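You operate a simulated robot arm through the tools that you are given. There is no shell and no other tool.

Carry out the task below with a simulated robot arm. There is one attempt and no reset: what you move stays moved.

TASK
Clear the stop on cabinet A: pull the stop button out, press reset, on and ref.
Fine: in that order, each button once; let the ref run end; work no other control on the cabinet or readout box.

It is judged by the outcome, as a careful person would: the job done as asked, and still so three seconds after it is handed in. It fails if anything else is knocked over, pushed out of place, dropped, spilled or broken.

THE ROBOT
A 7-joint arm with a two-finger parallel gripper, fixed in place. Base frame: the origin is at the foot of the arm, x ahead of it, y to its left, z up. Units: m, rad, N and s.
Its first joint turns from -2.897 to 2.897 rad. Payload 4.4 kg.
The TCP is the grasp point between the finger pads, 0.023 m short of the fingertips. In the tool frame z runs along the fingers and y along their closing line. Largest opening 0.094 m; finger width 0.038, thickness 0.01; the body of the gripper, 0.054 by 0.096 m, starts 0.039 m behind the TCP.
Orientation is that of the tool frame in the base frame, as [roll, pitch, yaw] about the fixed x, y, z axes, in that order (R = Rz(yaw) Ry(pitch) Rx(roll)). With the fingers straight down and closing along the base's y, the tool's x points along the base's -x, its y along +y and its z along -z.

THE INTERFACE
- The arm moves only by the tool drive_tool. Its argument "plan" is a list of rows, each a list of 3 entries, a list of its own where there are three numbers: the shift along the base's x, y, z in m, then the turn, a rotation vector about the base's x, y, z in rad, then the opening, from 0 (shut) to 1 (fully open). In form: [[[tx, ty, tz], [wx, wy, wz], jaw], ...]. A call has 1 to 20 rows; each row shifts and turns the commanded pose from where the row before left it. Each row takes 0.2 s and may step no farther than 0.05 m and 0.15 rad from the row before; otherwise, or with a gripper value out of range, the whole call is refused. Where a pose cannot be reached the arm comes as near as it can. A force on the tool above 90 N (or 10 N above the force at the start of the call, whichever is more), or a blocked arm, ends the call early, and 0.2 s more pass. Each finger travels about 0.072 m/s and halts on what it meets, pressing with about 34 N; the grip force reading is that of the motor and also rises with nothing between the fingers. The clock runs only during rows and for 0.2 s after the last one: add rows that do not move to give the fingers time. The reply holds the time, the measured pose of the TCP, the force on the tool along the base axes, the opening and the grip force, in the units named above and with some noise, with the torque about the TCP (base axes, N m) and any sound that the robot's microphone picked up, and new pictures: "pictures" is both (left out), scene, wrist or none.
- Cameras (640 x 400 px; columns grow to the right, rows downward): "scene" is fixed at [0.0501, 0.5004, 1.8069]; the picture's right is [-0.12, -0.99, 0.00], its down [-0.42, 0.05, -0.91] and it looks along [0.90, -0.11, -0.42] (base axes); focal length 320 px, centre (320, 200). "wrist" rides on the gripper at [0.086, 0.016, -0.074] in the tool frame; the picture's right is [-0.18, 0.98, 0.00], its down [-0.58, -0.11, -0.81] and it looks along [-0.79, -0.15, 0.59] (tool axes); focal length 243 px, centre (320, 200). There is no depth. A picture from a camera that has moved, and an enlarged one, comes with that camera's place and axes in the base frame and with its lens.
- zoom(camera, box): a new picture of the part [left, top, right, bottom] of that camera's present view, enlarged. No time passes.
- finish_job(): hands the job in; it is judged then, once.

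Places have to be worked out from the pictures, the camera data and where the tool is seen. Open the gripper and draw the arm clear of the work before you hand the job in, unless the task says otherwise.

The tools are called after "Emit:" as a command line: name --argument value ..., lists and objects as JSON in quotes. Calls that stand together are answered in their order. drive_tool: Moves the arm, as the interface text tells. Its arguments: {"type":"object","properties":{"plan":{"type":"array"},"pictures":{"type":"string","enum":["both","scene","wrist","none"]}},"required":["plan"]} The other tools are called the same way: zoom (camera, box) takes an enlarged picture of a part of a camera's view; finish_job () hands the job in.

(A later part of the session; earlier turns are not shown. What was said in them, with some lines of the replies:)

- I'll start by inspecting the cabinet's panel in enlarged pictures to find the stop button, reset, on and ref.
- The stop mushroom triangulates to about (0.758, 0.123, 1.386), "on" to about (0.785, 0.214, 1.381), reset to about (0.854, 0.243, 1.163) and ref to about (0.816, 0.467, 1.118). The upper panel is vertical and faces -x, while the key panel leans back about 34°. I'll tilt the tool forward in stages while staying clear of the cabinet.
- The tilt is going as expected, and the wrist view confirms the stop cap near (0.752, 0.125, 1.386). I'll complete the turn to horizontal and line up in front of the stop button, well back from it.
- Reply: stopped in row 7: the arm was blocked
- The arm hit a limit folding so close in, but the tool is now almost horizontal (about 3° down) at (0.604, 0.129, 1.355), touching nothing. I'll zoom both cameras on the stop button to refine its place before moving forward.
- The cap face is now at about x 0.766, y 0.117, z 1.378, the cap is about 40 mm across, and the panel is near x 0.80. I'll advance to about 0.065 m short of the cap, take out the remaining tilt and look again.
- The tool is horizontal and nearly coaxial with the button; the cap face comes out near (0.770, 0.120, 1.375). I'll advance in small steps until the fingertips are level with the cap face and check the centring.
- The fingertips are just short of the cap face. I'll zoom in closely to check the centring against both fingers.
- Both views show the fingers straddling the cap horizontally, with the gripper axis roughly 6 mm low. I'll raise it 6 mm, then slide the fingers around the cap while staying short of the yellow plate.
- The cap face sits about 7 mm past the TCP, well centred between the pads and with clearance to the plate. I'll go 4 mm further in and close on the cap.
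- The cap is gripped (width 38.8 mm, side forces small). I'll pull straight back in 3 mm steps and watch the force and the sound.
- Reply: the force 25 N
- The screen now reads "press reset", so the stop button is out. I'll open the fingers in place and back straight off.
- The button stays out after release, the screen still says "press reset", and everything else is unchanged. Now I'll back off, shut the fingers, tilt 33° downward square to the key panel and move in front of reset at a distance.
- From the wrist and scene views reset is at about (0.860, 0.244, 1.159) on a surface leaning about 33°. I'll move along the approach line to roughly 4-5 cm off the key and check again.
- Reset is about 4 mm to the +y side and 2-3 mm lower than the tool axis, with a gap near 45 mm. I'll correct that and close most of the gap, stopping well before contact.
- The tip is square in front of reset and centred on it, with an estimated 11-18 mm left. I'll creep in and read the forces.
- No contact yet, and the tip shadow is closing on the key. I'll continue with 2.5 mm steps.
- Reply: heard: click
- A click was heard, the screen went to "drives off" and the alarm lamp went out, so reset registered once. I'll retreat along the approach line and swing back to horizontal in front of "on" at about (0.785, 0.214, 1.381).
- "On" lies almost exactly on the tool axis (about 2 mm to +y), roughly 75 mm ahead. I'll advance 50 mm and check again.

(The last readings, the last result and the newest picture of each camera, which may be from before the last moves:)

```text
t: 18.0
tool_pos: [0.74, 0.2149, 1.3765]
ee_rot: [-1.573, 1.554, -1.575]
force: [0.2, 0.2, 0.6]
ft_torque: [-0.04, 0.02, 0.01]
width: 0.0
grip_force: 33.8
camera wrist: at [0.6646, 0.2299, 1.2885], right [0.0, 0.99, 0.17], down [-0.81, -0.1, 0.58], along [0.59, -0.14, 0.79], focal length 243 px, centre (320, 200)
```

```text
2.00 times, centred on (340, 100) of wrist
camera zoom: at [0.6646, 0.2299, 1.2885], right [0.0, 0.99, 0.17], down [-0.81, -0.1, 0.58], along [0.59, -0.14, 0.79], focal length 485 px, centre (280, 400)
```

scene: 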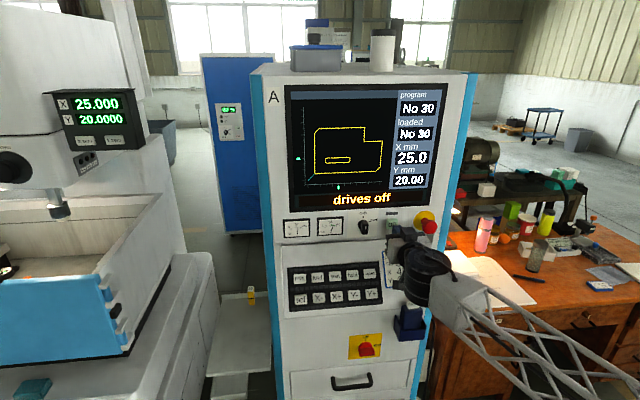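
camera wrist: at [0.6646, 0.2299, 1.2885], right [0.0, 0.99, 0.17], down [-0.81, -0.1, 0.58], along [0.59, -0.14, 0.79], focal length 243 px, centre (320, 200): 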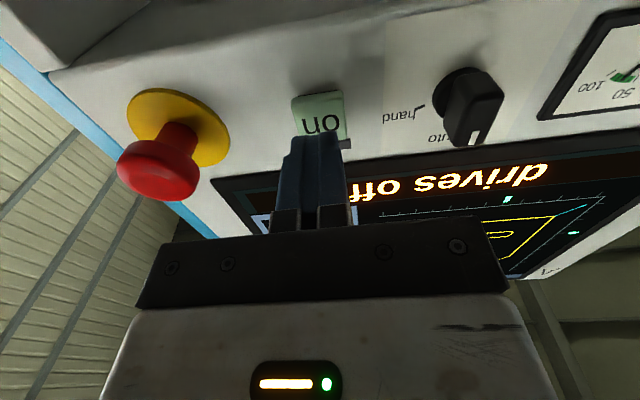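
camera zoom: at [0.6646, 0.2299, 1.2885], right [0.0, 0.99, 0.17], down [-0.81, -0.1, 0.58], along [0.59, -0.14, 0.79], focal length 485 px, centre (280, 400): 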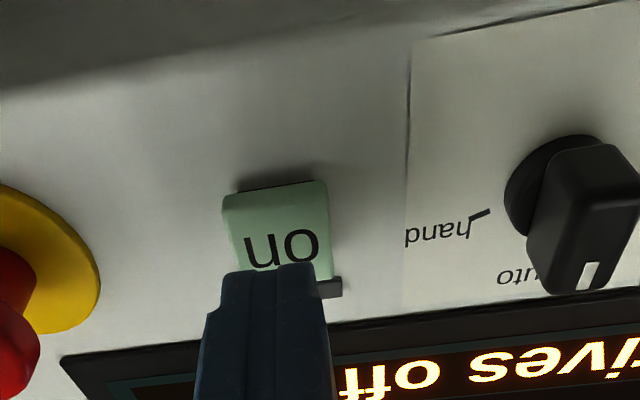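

The tip is in line with "on", with about 20-23 mm left. I'll advance 14 mm and then creep.

Emit:
drive_tool --plan '[[[0.008, 0, 0], [0, 0, 0], 0], [[0.006, 0, 0.0005], [0, 0, 0], 0], [[0.003, 0, 0], [0, 0, 0], 0], [[0, 0, 0], [0, 0, 0], 0]]'

Emit:
zoom --camera "wrist" --box '[180, 0, 500, 200]'

```text
t: 19.0
tool_pos: [0.7577, 0.2147, 1.3767]
ee_rot: [-1.574, 1.556, -1.574]
force: [0.0, -0.2, 0.6]
ft_torque: [-0.02, -0.04, -0.01]
width: 0.0002
grip_force: 34.0
camera wrist: at [0.6822, 0.2299, 1.2886], right [0.0, 0.99, 0.17], down [-0.81, -0.1, 0.58], along [0.59, -0.14, 0.79], focal length 243 px, centre (320, 200)
```

scene: 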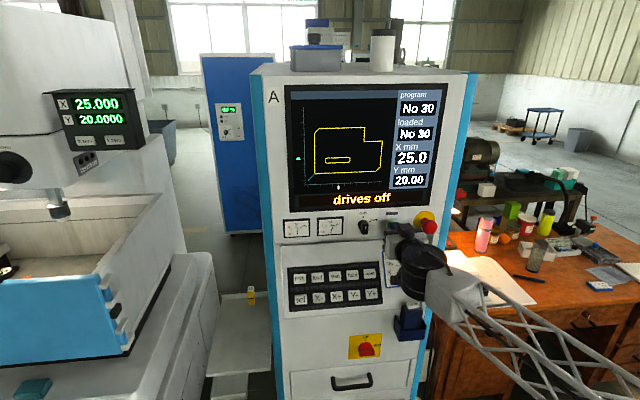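
wrist: 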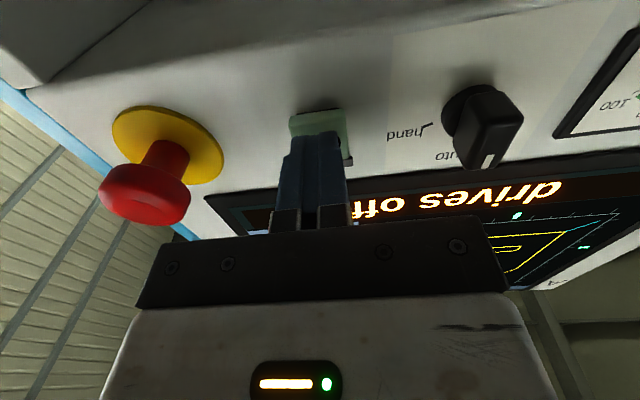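

```text
2.00 times, centred on (340, 100) of wrist
camera zoom: at [0.6822, 0.2299, 1.2886], right [0.0, 0.99, 0.17], down [-0.81, -0.1, 0.58], along [0.59, -0.14, 0.79], focal length 485 px, centre (280, 400)
```

zoom: 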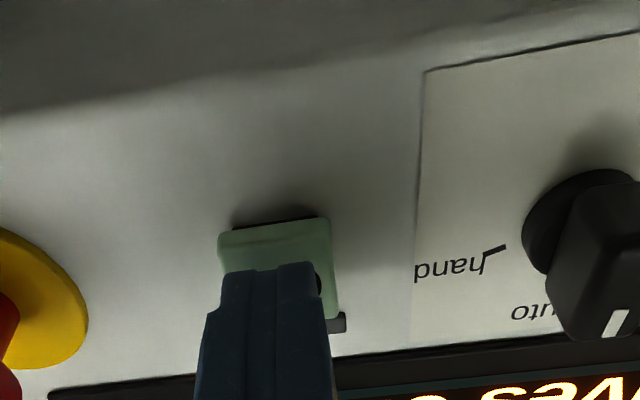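

No contact force yet, and the tip is a few millimetres from "on" and still centred. I'll creep in with 2.5 mm steps.

Emit:
drive_tool --plan '[[[0.0025, 0, 0], [0, 0, 0], 0], [[0.0025, 0, 0], [0, 0, 0], 0]]' --pictures "scene"

```text
t: 19.6
tool_pos: [0.7611, 0.2167, 1.3773]
ee_rot: [-1.556, 1.554, -1.556]
force: [0.2, 0.3, -0.1]
ft_torque: [-0.04, -0.01, -0.02]
width: 0.0
grip_force: 34.0
```

scene: 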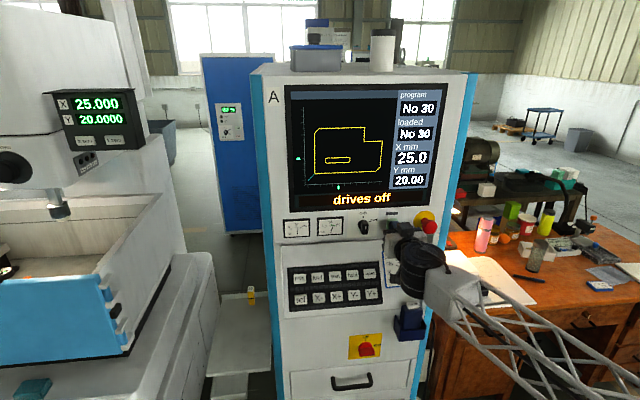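

There's still no contact and no click. I'll go two more 2 mm steps.

Emit:
drive_tool --plan '[[[0.002, 0, 0], [0, 0, 0], 0], [[0.002, 0, 0], [0, 0, 0], 0]]' --pictures "scene"

```text
t: 20.2
tool_pos: [0.766, 0.2139, 1.3768]
ee_rot: [-1.569, 1.555, -1.569]
force: [-2.0, 0.5, -0.4]
ft_torque: [0.04, 0.02, -0.01]
width: 0.0001
grip_force: 34.4
heard: click
```

scene: 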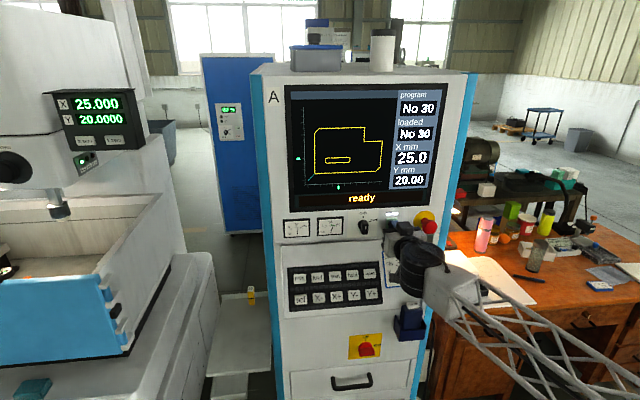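

"On" clicked once; the screen reads "ready" and the drives lamp is green. I'll retreat straight back, then move left and down in front of ref (about 0.816, 0.469, 1.118) with the tool tilted to match the key panel.

Emit:
drive_tool --plan '[[[-0.04, 0, 0], [0, 0, 0], 0], [[-0.045, 0, 0], [0, 0, 0], 0], [[-0.005, 0.0425, -0.02], [0, 0.09, 0], 0], [[0, 0.0425, -0.02], [0, 0.09, 0], 0], [[0, 0.0425, -0.02], [0, 0.09, 0], 0], [[0, 0.0425, -0.02], [0, 0.09, 0], 0], [[0, 0.0425, -0.02], [0, 0.09, 0], 0], [[0, 0.0425, -0.02], [0, 0.09, 0], 0], [[0, 0, 0], [0, 0, 0], 0]]'

Emit:
zoom --camera "wrist" --box '[200, 0, 520, 200]'

Emit:
zoom --camera "scene" --box '[270, 180, 450, 310]'

```text
t: 22.2
tool_pos: [0.6742, 0.4702, 1.2583]
ee_rot: [-3.115, 1.031, -3.113]
force: [-0.1, -0.2, -0.4]
ft_torque: [-0.02, 0.04, 0.0]
width: 0.0001
grip_force: 33.4
camera wrist: at [0.5658, 0.4857, 1.22], right [0.09, 0.99, 0.14], down [-0.39, -0.1, 0.92], along [0.92, -0.14, 0.38], focal length 243 px, centre (320, 200)
```

scene: 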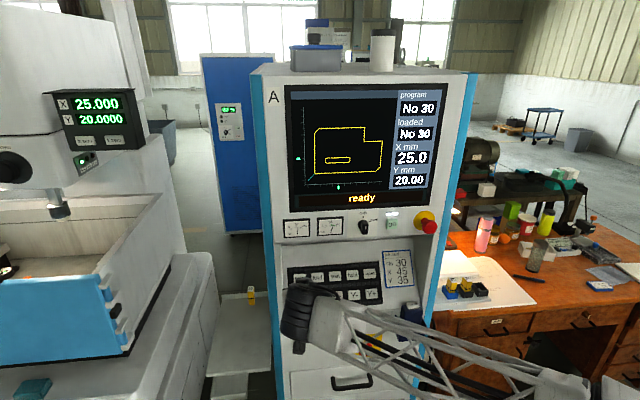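
wrist: 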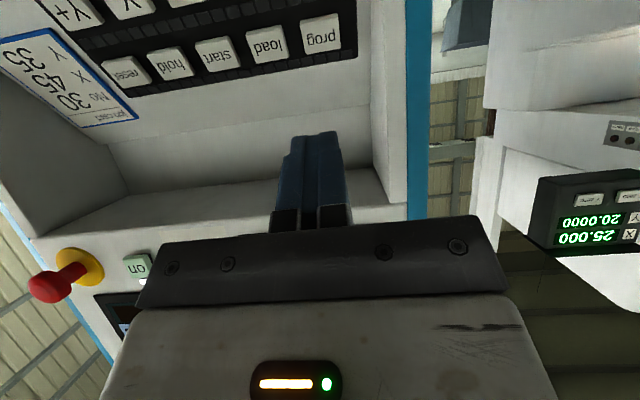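

```text
2.00 times, centred on (360, 100) of wrist
camera zoom: at [0.5658, 0.4857, 1.22], right [0.09, 0.99, 0.14], down [-0.39, -0.1, 0.92], along [0.92, -0.14, 0.38], focal length 485 px, centre (240, 400)
```

zoom: 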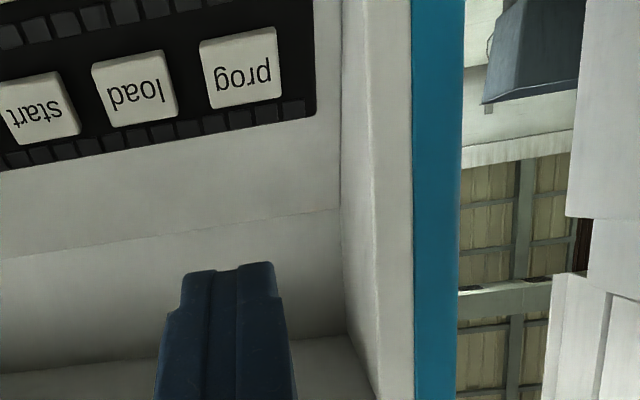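

```text
3.08 times, centred on (360, 245) of scene
camera zoom: at [0.0501, 0.5004, 1.8069], right [-0.12, -0.99, 0.0], down [-0.42, 0.05, -0.91], along [0.9, -0.11, -0.42], focal length 986 px, centre (197, 62)
```

zoom: 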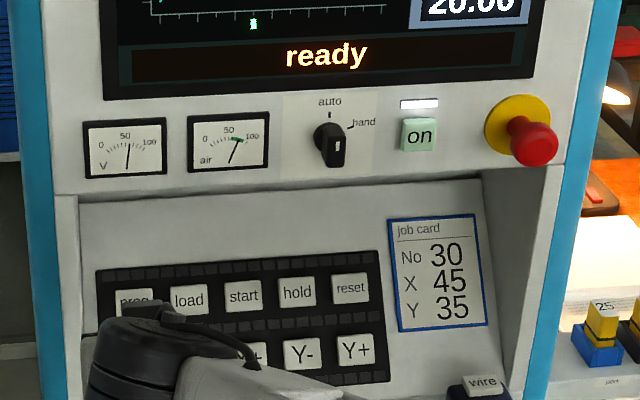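

Prog is directly above ref at y≈0.468, which confirms ref's column. I'll drop down onto ref's approach line, about 7 cm off the key.

Emit:
drive_tool --plan '[[[0.0207, -0.0005, -0.031], [0, 0.005, 0], 0], [[0.0207, -0.0005, -0.031], [0, 0.005, 0], 0], [[0.0207, -0.0005, -0.031], [0, 0.005, 0], 0], [[0, 0, 0], [0, 0, 0], 0]]'

Emit:
zoom --camera "wrist" --box '[160, 0, 480, 200]'

```text
t: 23.2
tool_pos: [0.7376, 0.4687, 1.1655]
ee_rot: [-3.118, 1.015, -3.112]
force: [1.0, 0.6, 0.7]
ft_torque: [0.01, 0.04, -0.03]
width: 0.0001
grip_force: 34.3
camera wrist: at [0.6278, 0.4836, 1.1289], right [0.09, 0.99, 0.14], down [-0.38, -0.1, 0.92], along [0.92, -0.14, 0.36], focal length 243 px, centre (320, 200)
```

scene: 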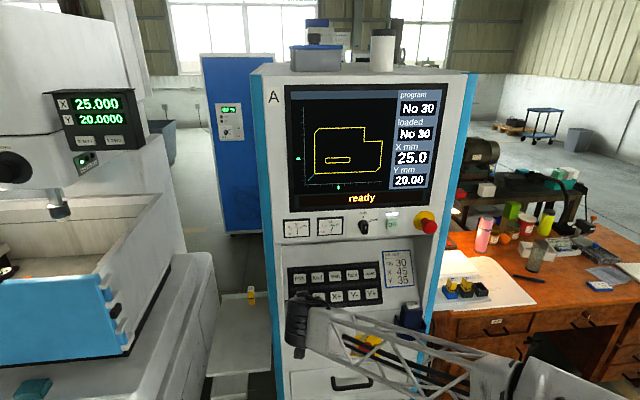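
wrist: 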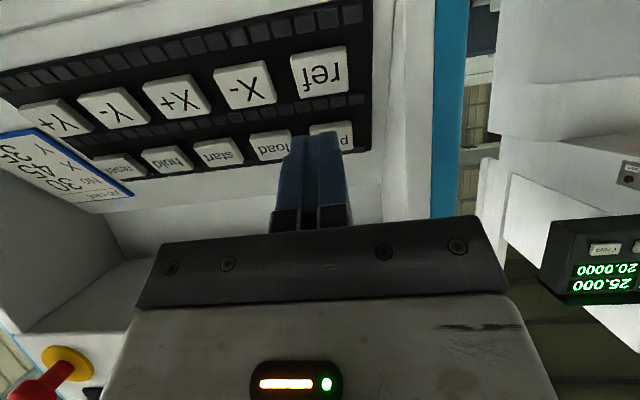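

```text
2.00 times, centred on (320, 100) of wrist
camera zoom: at [0.6278, 0.4836, 1.1289], right [0.09, 0.99, 0.14], down [-0.38, -0.1, 0.92], along [0.92, -0.14, 0.36], focal length 485 px, centre (320, 400)
```

zoom: 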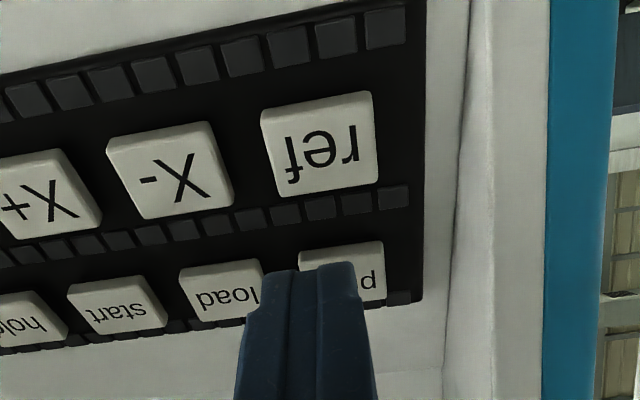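

Ref lies within about 3 mm of the tool axis, roughly 75 mm ahead. I'll trim that and advance 50 mm along the approach line.

Emit:
drive_tool --plan '[[[-0.0012, 0.0005, -0.002], [0, 0, 0], 0], [[0.0142, 0, -0.0088], [0, 0, 0], 0], [[0.0142, 0, -0.0088], [0, 0, 0], 0], [[0.0142, 0, -0.0088], [0, 0, 0], 0], [[0, 0, 0], [0, 0, 0], 0]]'

Emit:
zoom --camera "wrist" --box '[200, 40, 440, 190]'

```text
t: 24.4
tool_pos: [0.779, 0.4693, 1.135]
ee_rot: [-3.116, 1.014, -3.111]
force: [0.5, 0.5, -0.4]
ft_torque: [0.01, 0.04, 0.02]
width: 0.0
grip_force: 34.3
camera wrist: at [0.6691, 0.4846, 1.0994], right [0.09, 0.99, 0.14], down [-0.38, -0.1, 0.92], along [0.92, -0.14, 0.36], focal length 243 px, centre (320, 200)
```

scene: 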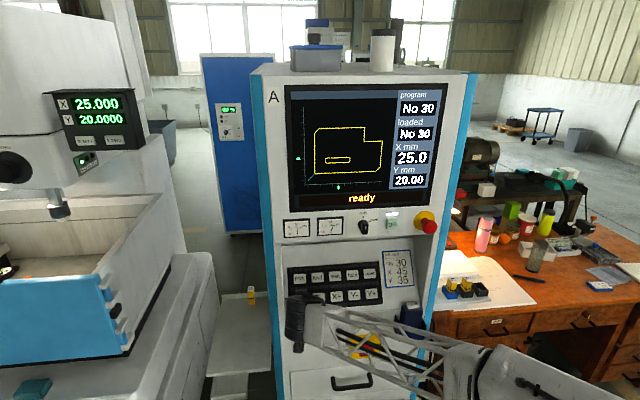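
wrist: 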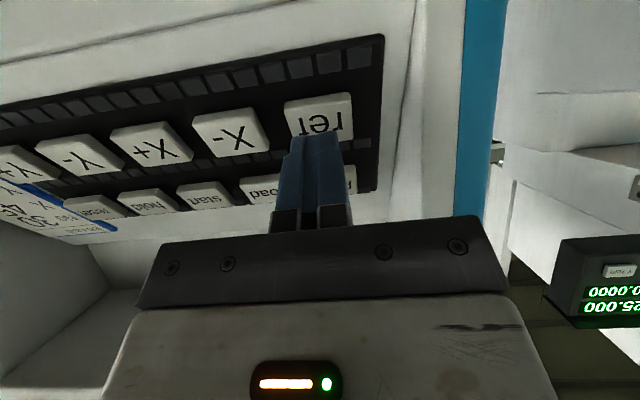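

```text
2.67 times, centred on (320, 115) of wrist
camera zoom: at [0.6691, 0.4846, 1.0994], right [0.09, 0.99, 0.14], down [-0.38, -0.1, 0.92], along [0.92, -0.14, 0.36], focal length 647 px, centre (320, 427)
```

zoom: 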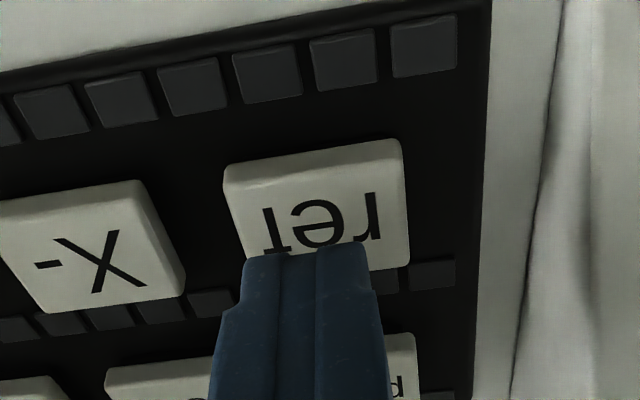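

Ref is centred on the tip with about 21-25 mm to go. I'll advance 15 mm, then check forces and the picture.

Emit:
drive_tool --plan '[[[0.0064, 0, -0.004], [0, 0, 0], 0], [[0.0064, 0, -0.004], [0, 0, 0], 0], [[0, 0, 0], [0, 0, 0], 0]]'

Emit:
zoom --camera "wrist" --box '[200, 40, 440, 190]'

```text
t: 25.2
tool_pos: [0.7936, 0.4713, 1.1272]
ee_rot: [-3.118, 1.015, -3.112]
force: [0.6, 0.6, 0.7]
ft_torque: [0.0, 0.0, -0.02]
width: 0.0003
grip_force: 34.3
camera wrist: at [0.6834, 0.4854, 1.0915], right [0.09, 0.99, 0.14], down [-0.38, -0.1, 0.92], along [0.92, -0.14, 0.36], focal length 243 px, centre (320, 200)
```

scene: 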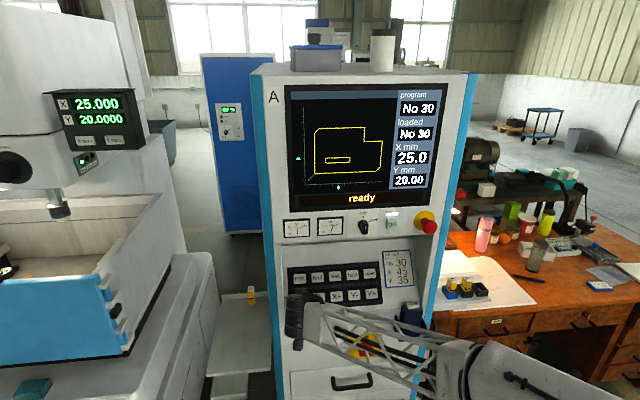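
wrist: 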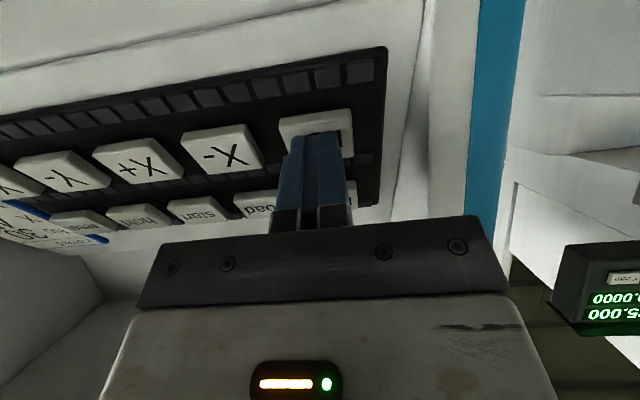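

```text
2.67 times, centred on (320, 115) of wrist
camera zoom: at [0.6834, 0.4854, 1.0915], right [0.09, 0.99, 0.14], down [-0.38, -0.1, 0.92], along [0.92, -0.14, 0.36], focal length 647 px, centre (320, 427)
```

zoom: 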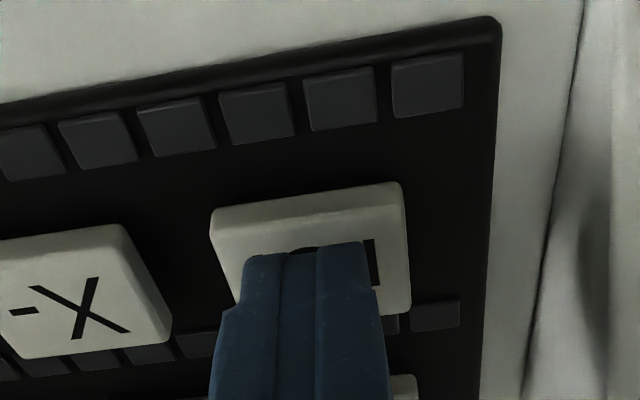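

The tip is over ref's centre, clear of its neighbours, with no contact yet and under about 10 mm left. I'll creep in with 2.5 mm steps.

Emit:
drive_tool --plan '[[[0.0021, 0, -0.0013], [0, 0, 0], 0], [[0.0021, 0, -0.0013], [0, 0, 0], 0]]' --pictures "scene"

```text
t: 25.8
tool_pos: [0.7966, 0.4703, 1.1253]
ee_rot: [-3.118, 1.015, -3.113]
force: [-0.2, -0.5, -0.1]
ft_torque: [-0.05, 0.02, -0.01]
width: 0.0
grip_force: 34.4
```

scene: 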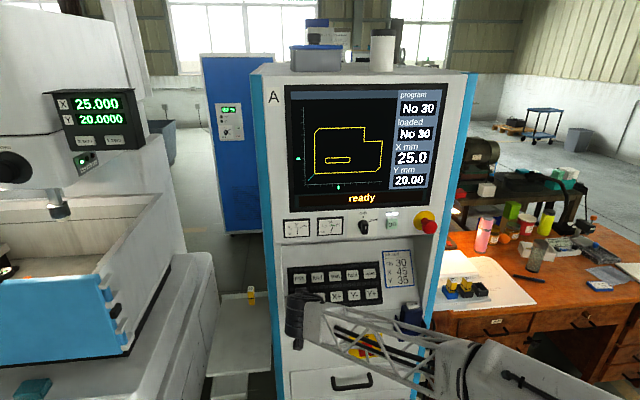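

No click yet; the tip is about 3-7 mm short of the depth where reset clicked. I'll take two more small steps.

Emit:
drive_tool --plan '[[[0.0021, 0, -0.0013], [0, 0, 0], 0], [[0.0017, 0, -0.0011], [0, 0, 0], 0]]' --pictures "scene"

```text
t: 26.4
tool_pos: [0.8003, 0.4693, 1.1218]
ee_rot: [-3.118, 1.017, -3.112]
force: [-5.7, -1.4, 1.0]
ft_torque: [-0.05, 0.15, -0.05]
width: 0.0001
grip_force: 33.9
heard: click
```

scene: 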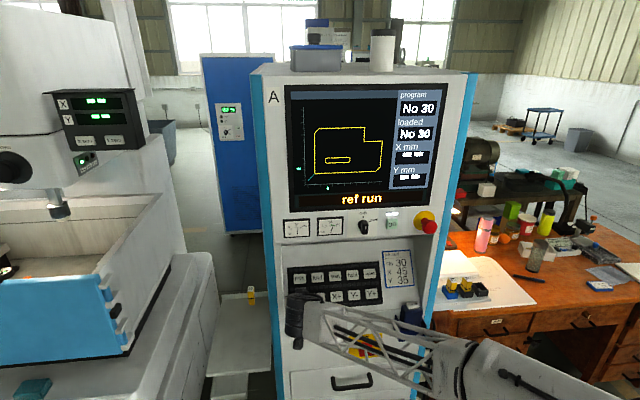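

Ref clicked and the screen shows "ref run". I'll withdraw along the approach line, move up and back clear of the cabinet, open the gripper and let the run finish.

Emit:
drive_tool --plan '[[[-0.034, 0, 0.0211], [0, 0, 0], 0], [[-0.034, 0, 0.0211], [0, 0, 0], 0], [[-0.034, 0, 0.0211], [0, 0, 0], 0], [[-0.02, -0.01, 0.04], [0, 0, 0], 0], [[-0.02, -0.01, 0.04], [0, 0, 0], 0.3], [[-0.02, -0.01, 0.04], [0, 0, 0], 0.6], [[-0.02, -0.01, 0.04], [0, 0, 0], 0.8], [[0, 0, 0], [0, 0, 0], 0.8], [[0, 0, 0], [0, 0, 0], 0.8]]'

Emit:
zoom --camera "scene" --box '[270, 80, 450, 310]'

Emit:
zoom --camera "scene" --box '[30, 70, 170, 180]'

```text
t: 28.4
tool_pos: [0.6207, 0.4289, 1.3471]
ee_rot: [-3.117, 1.014, -3.112]
force: [0.4, -0.4, 1.0]
ft_torque: [0.01, 0.03, 0.0]
width: 0.0751
grip_force: 0.0
camera wrist: at [0.5111, 0.4445, 1.31], right [0.09, 0.99, 0.14], down [-0.38, -0.1, 0.92], along [0.92, -0.14, 0.36], focal length 243 px, centre (320, 200)
```

scene: 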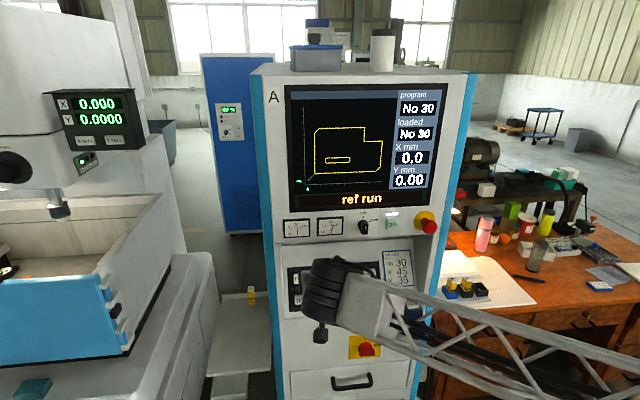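
wrist: 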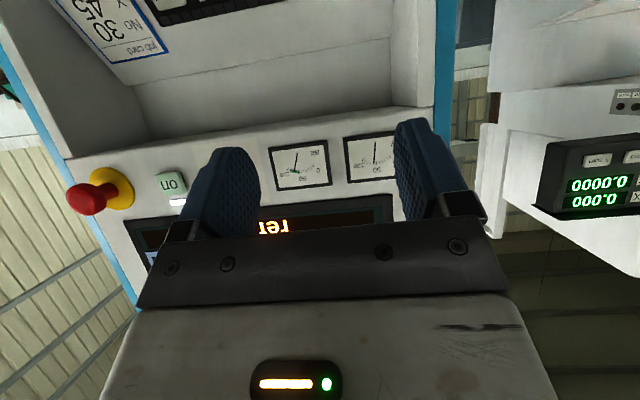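

```text
1.74 times, centred on (360, 195) of scene
camera zoom: at [0.0501, 0.5004, 1.8069], right [-0.12, -0.99, 0.0], down [-0.42, 0.05, -0.91], along [0.9, -0.11, -0.42], focal length 557 px, centre (250, 209)
```

zoom: 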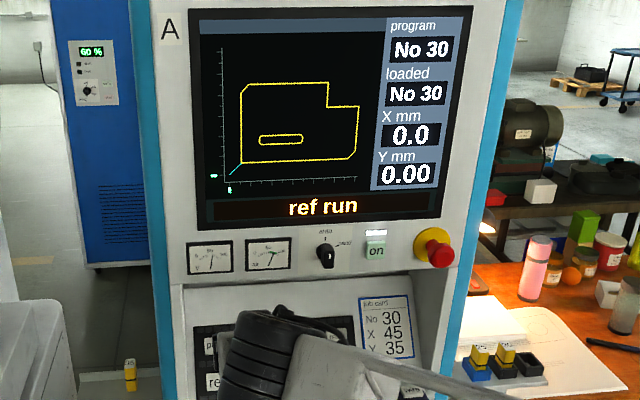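

```text
3.64 times, centred on (100, 125) of scene
camera zoom: at [0.0501, 0.5004, 1.8069], right [-0.12, -0.99, 0.0], down [-0.42, 0.05, -0.91], along [0.9, -0.11, -0.42], focal length 1166 px, centre (1120, 473)
```

zoom: 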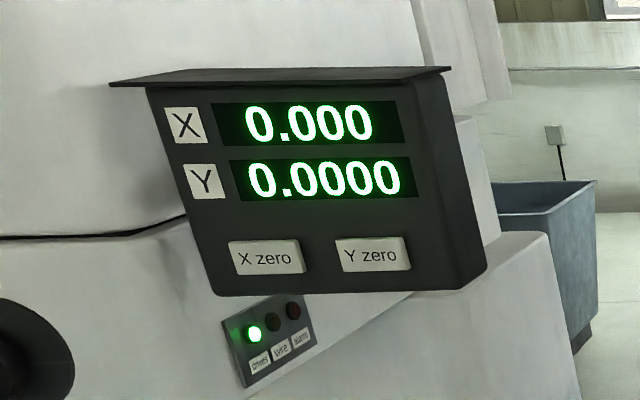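

The gripper is open and clear; the axes show 0.0 / 0.00 but the screen still says "ref run". I'll wait in place until the run ends.

Emit:
drive_tool --plan '[[[0, 0, 0], [0, 0, 0], 0.8], [[0, 0, 0], [0, 0, 0], 0.8], [[0, 0, 0], [0, 0, 0], 0.8], [[0, 0, 0], [0, 0, 0], 0.8], [[0, 0, 0], [0, 0, 0], 0.8], [[0, 0, 0], [0, 0, 0], 0.8], [[0, 0, 0], [0, 0, 0], 0.8], [[0, 0, 0], [0, 0, 0], 0.8], [[0, 0, 0], [0, 0, 0], 0.8], [[0, 0, 0], [0, 0, 0], 0.8]]' --pictures "scene"

Emit:
zoom --camera "scene" --box '[270, 80, 450, 310]'

```text
t: 30.6
tool_pos: [0.6207, 0.4299, 1.346]
ee_rot: [-3.117, 1.016, -3.113]
force: [1.0, 0.0, -0.3]
ft_torque: [0.04, -0.02, 0.01]
width: 0.0751
grip_force: 0.0
```

scene: 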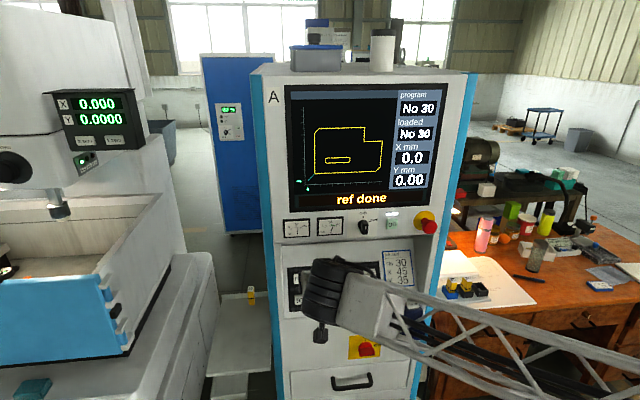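

```text
1.74 times, centred on (360, 195) of scene
camera zoom: at [0.0501, 0.5004, 1.8069], right [-0.12, -0.99, 0.0], down [-0.42, 0.05, -0.91], along [0.9, -0.11, -0.42], focal length 557 px, centre (250, 209)
```

zoom: 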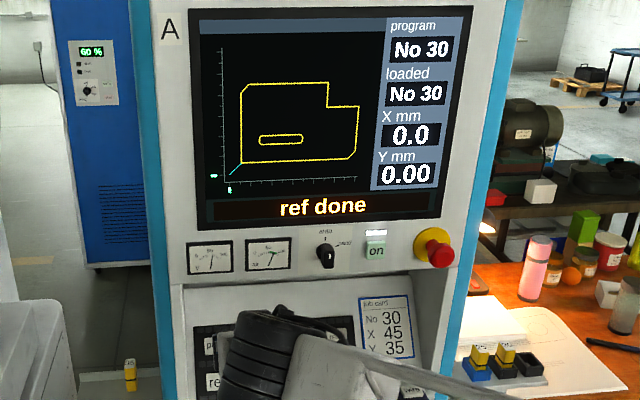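

The screen reads "ref done" with X and Y at zero, the stop button out and the drives lamp green. I'll draw the arm a bit further up and back, then confirm that nothing changes.

Emit:
drive_tool --plan '[[[-0.01, -0.025, 0.035], [0, 0.05, 0], 0.8], [[-0.01, -0.025, 0.035], [0, 0.05, 0], 0.8], [[-0.01, -0.025, 0.035], [0, 0.05, 0], 0.8], [[-0.005, -0.025, 0.035], [0, 0.05, 0], 0.8], [[0, -0.025, 0.035], [0, 0.05, 0], 0.8], [[0, 0, 0], [0, 0, 0], 0.8], [[0, 0, 0], [0, 0, 0], 0.8]]'

Emit:
zoom --camera "scene" --box '[260, 180, 460, 400]'

```text
t: 32.2
tool_pos: [0.5851, 0.3017, 1.5191]
ee_rot: [-3.125, 0.763, -3.12]
force: [-0.2, -0.2, -0.6]
ft_torque: [0.0, -0.01, -0.01]
width: 0.0753
grip_force: 0.0
camera wrist: at [0.4707, 0.3178, 1.5112], right [0.12, 0.99, 0.12], down [-0.14, -0.1, 0.99], along [0.98, -0.14, 0.12], focal length 243 px, centre (320, 200)
```

scene: 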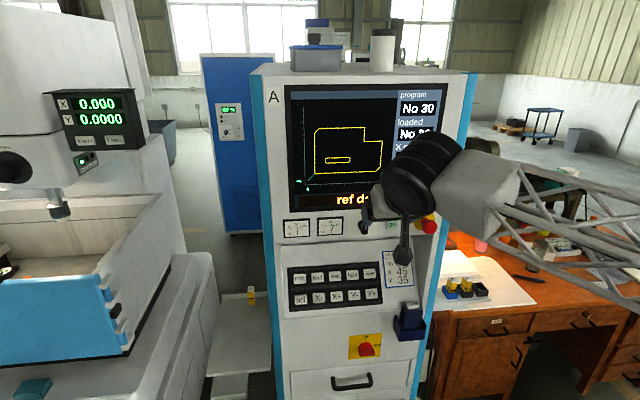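
wrist: 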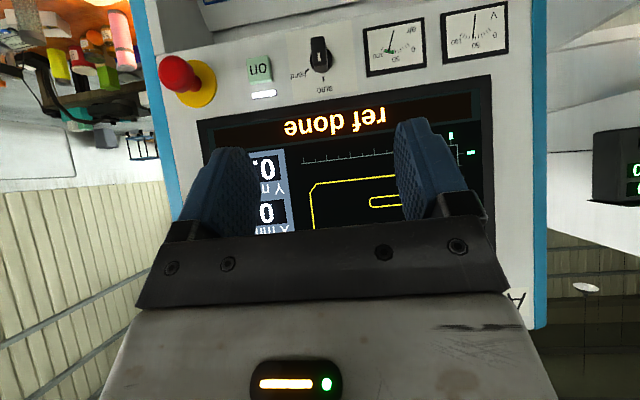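

```text
1.82 times, centred on (360, 290) of scene
camera zoom: at [0.0501, 0.5004, 1.8069], right [-0.12, -0.99, 0.0], down [-0.42, 0.05, -0.91], along [0.9, -0.11, -0.42], focal length 583 px, centre (247, 36)
```

zoom: 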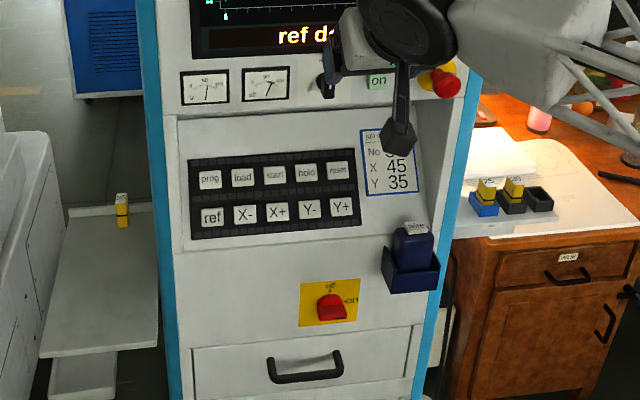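

The sequence is complete: the screen shows "ref done", both axes read zero, the stop button is out, the other controls are untouched, and the open gripper is clear of the cabinet. I'll hand the job in.

Emit:
finish_job

```text
The job is handed in.
```

The stop on cabinet A is cleared and the job is handed in. I pulled the stop button out, then pressed reset, on and ref in that order, once each.

- **Stop button:** it came out, stayed out after release, and the screen changed to "press reset".
- **Reset:** one click. The screen went to "drives off" and the alarm lamp went out.
- **On:** one click. The screen went to "ready" and the drives lamp turned green.
- **Ref:** one click. The run went to its end and the screen read "ref done", with X and Y at zero on both the screen and the readout box.

I worked no other control on the cabinet or readout box, and the last pictures show nothing knocked over or moved. The gripper is open and the arm is drawn back from the cabinet.
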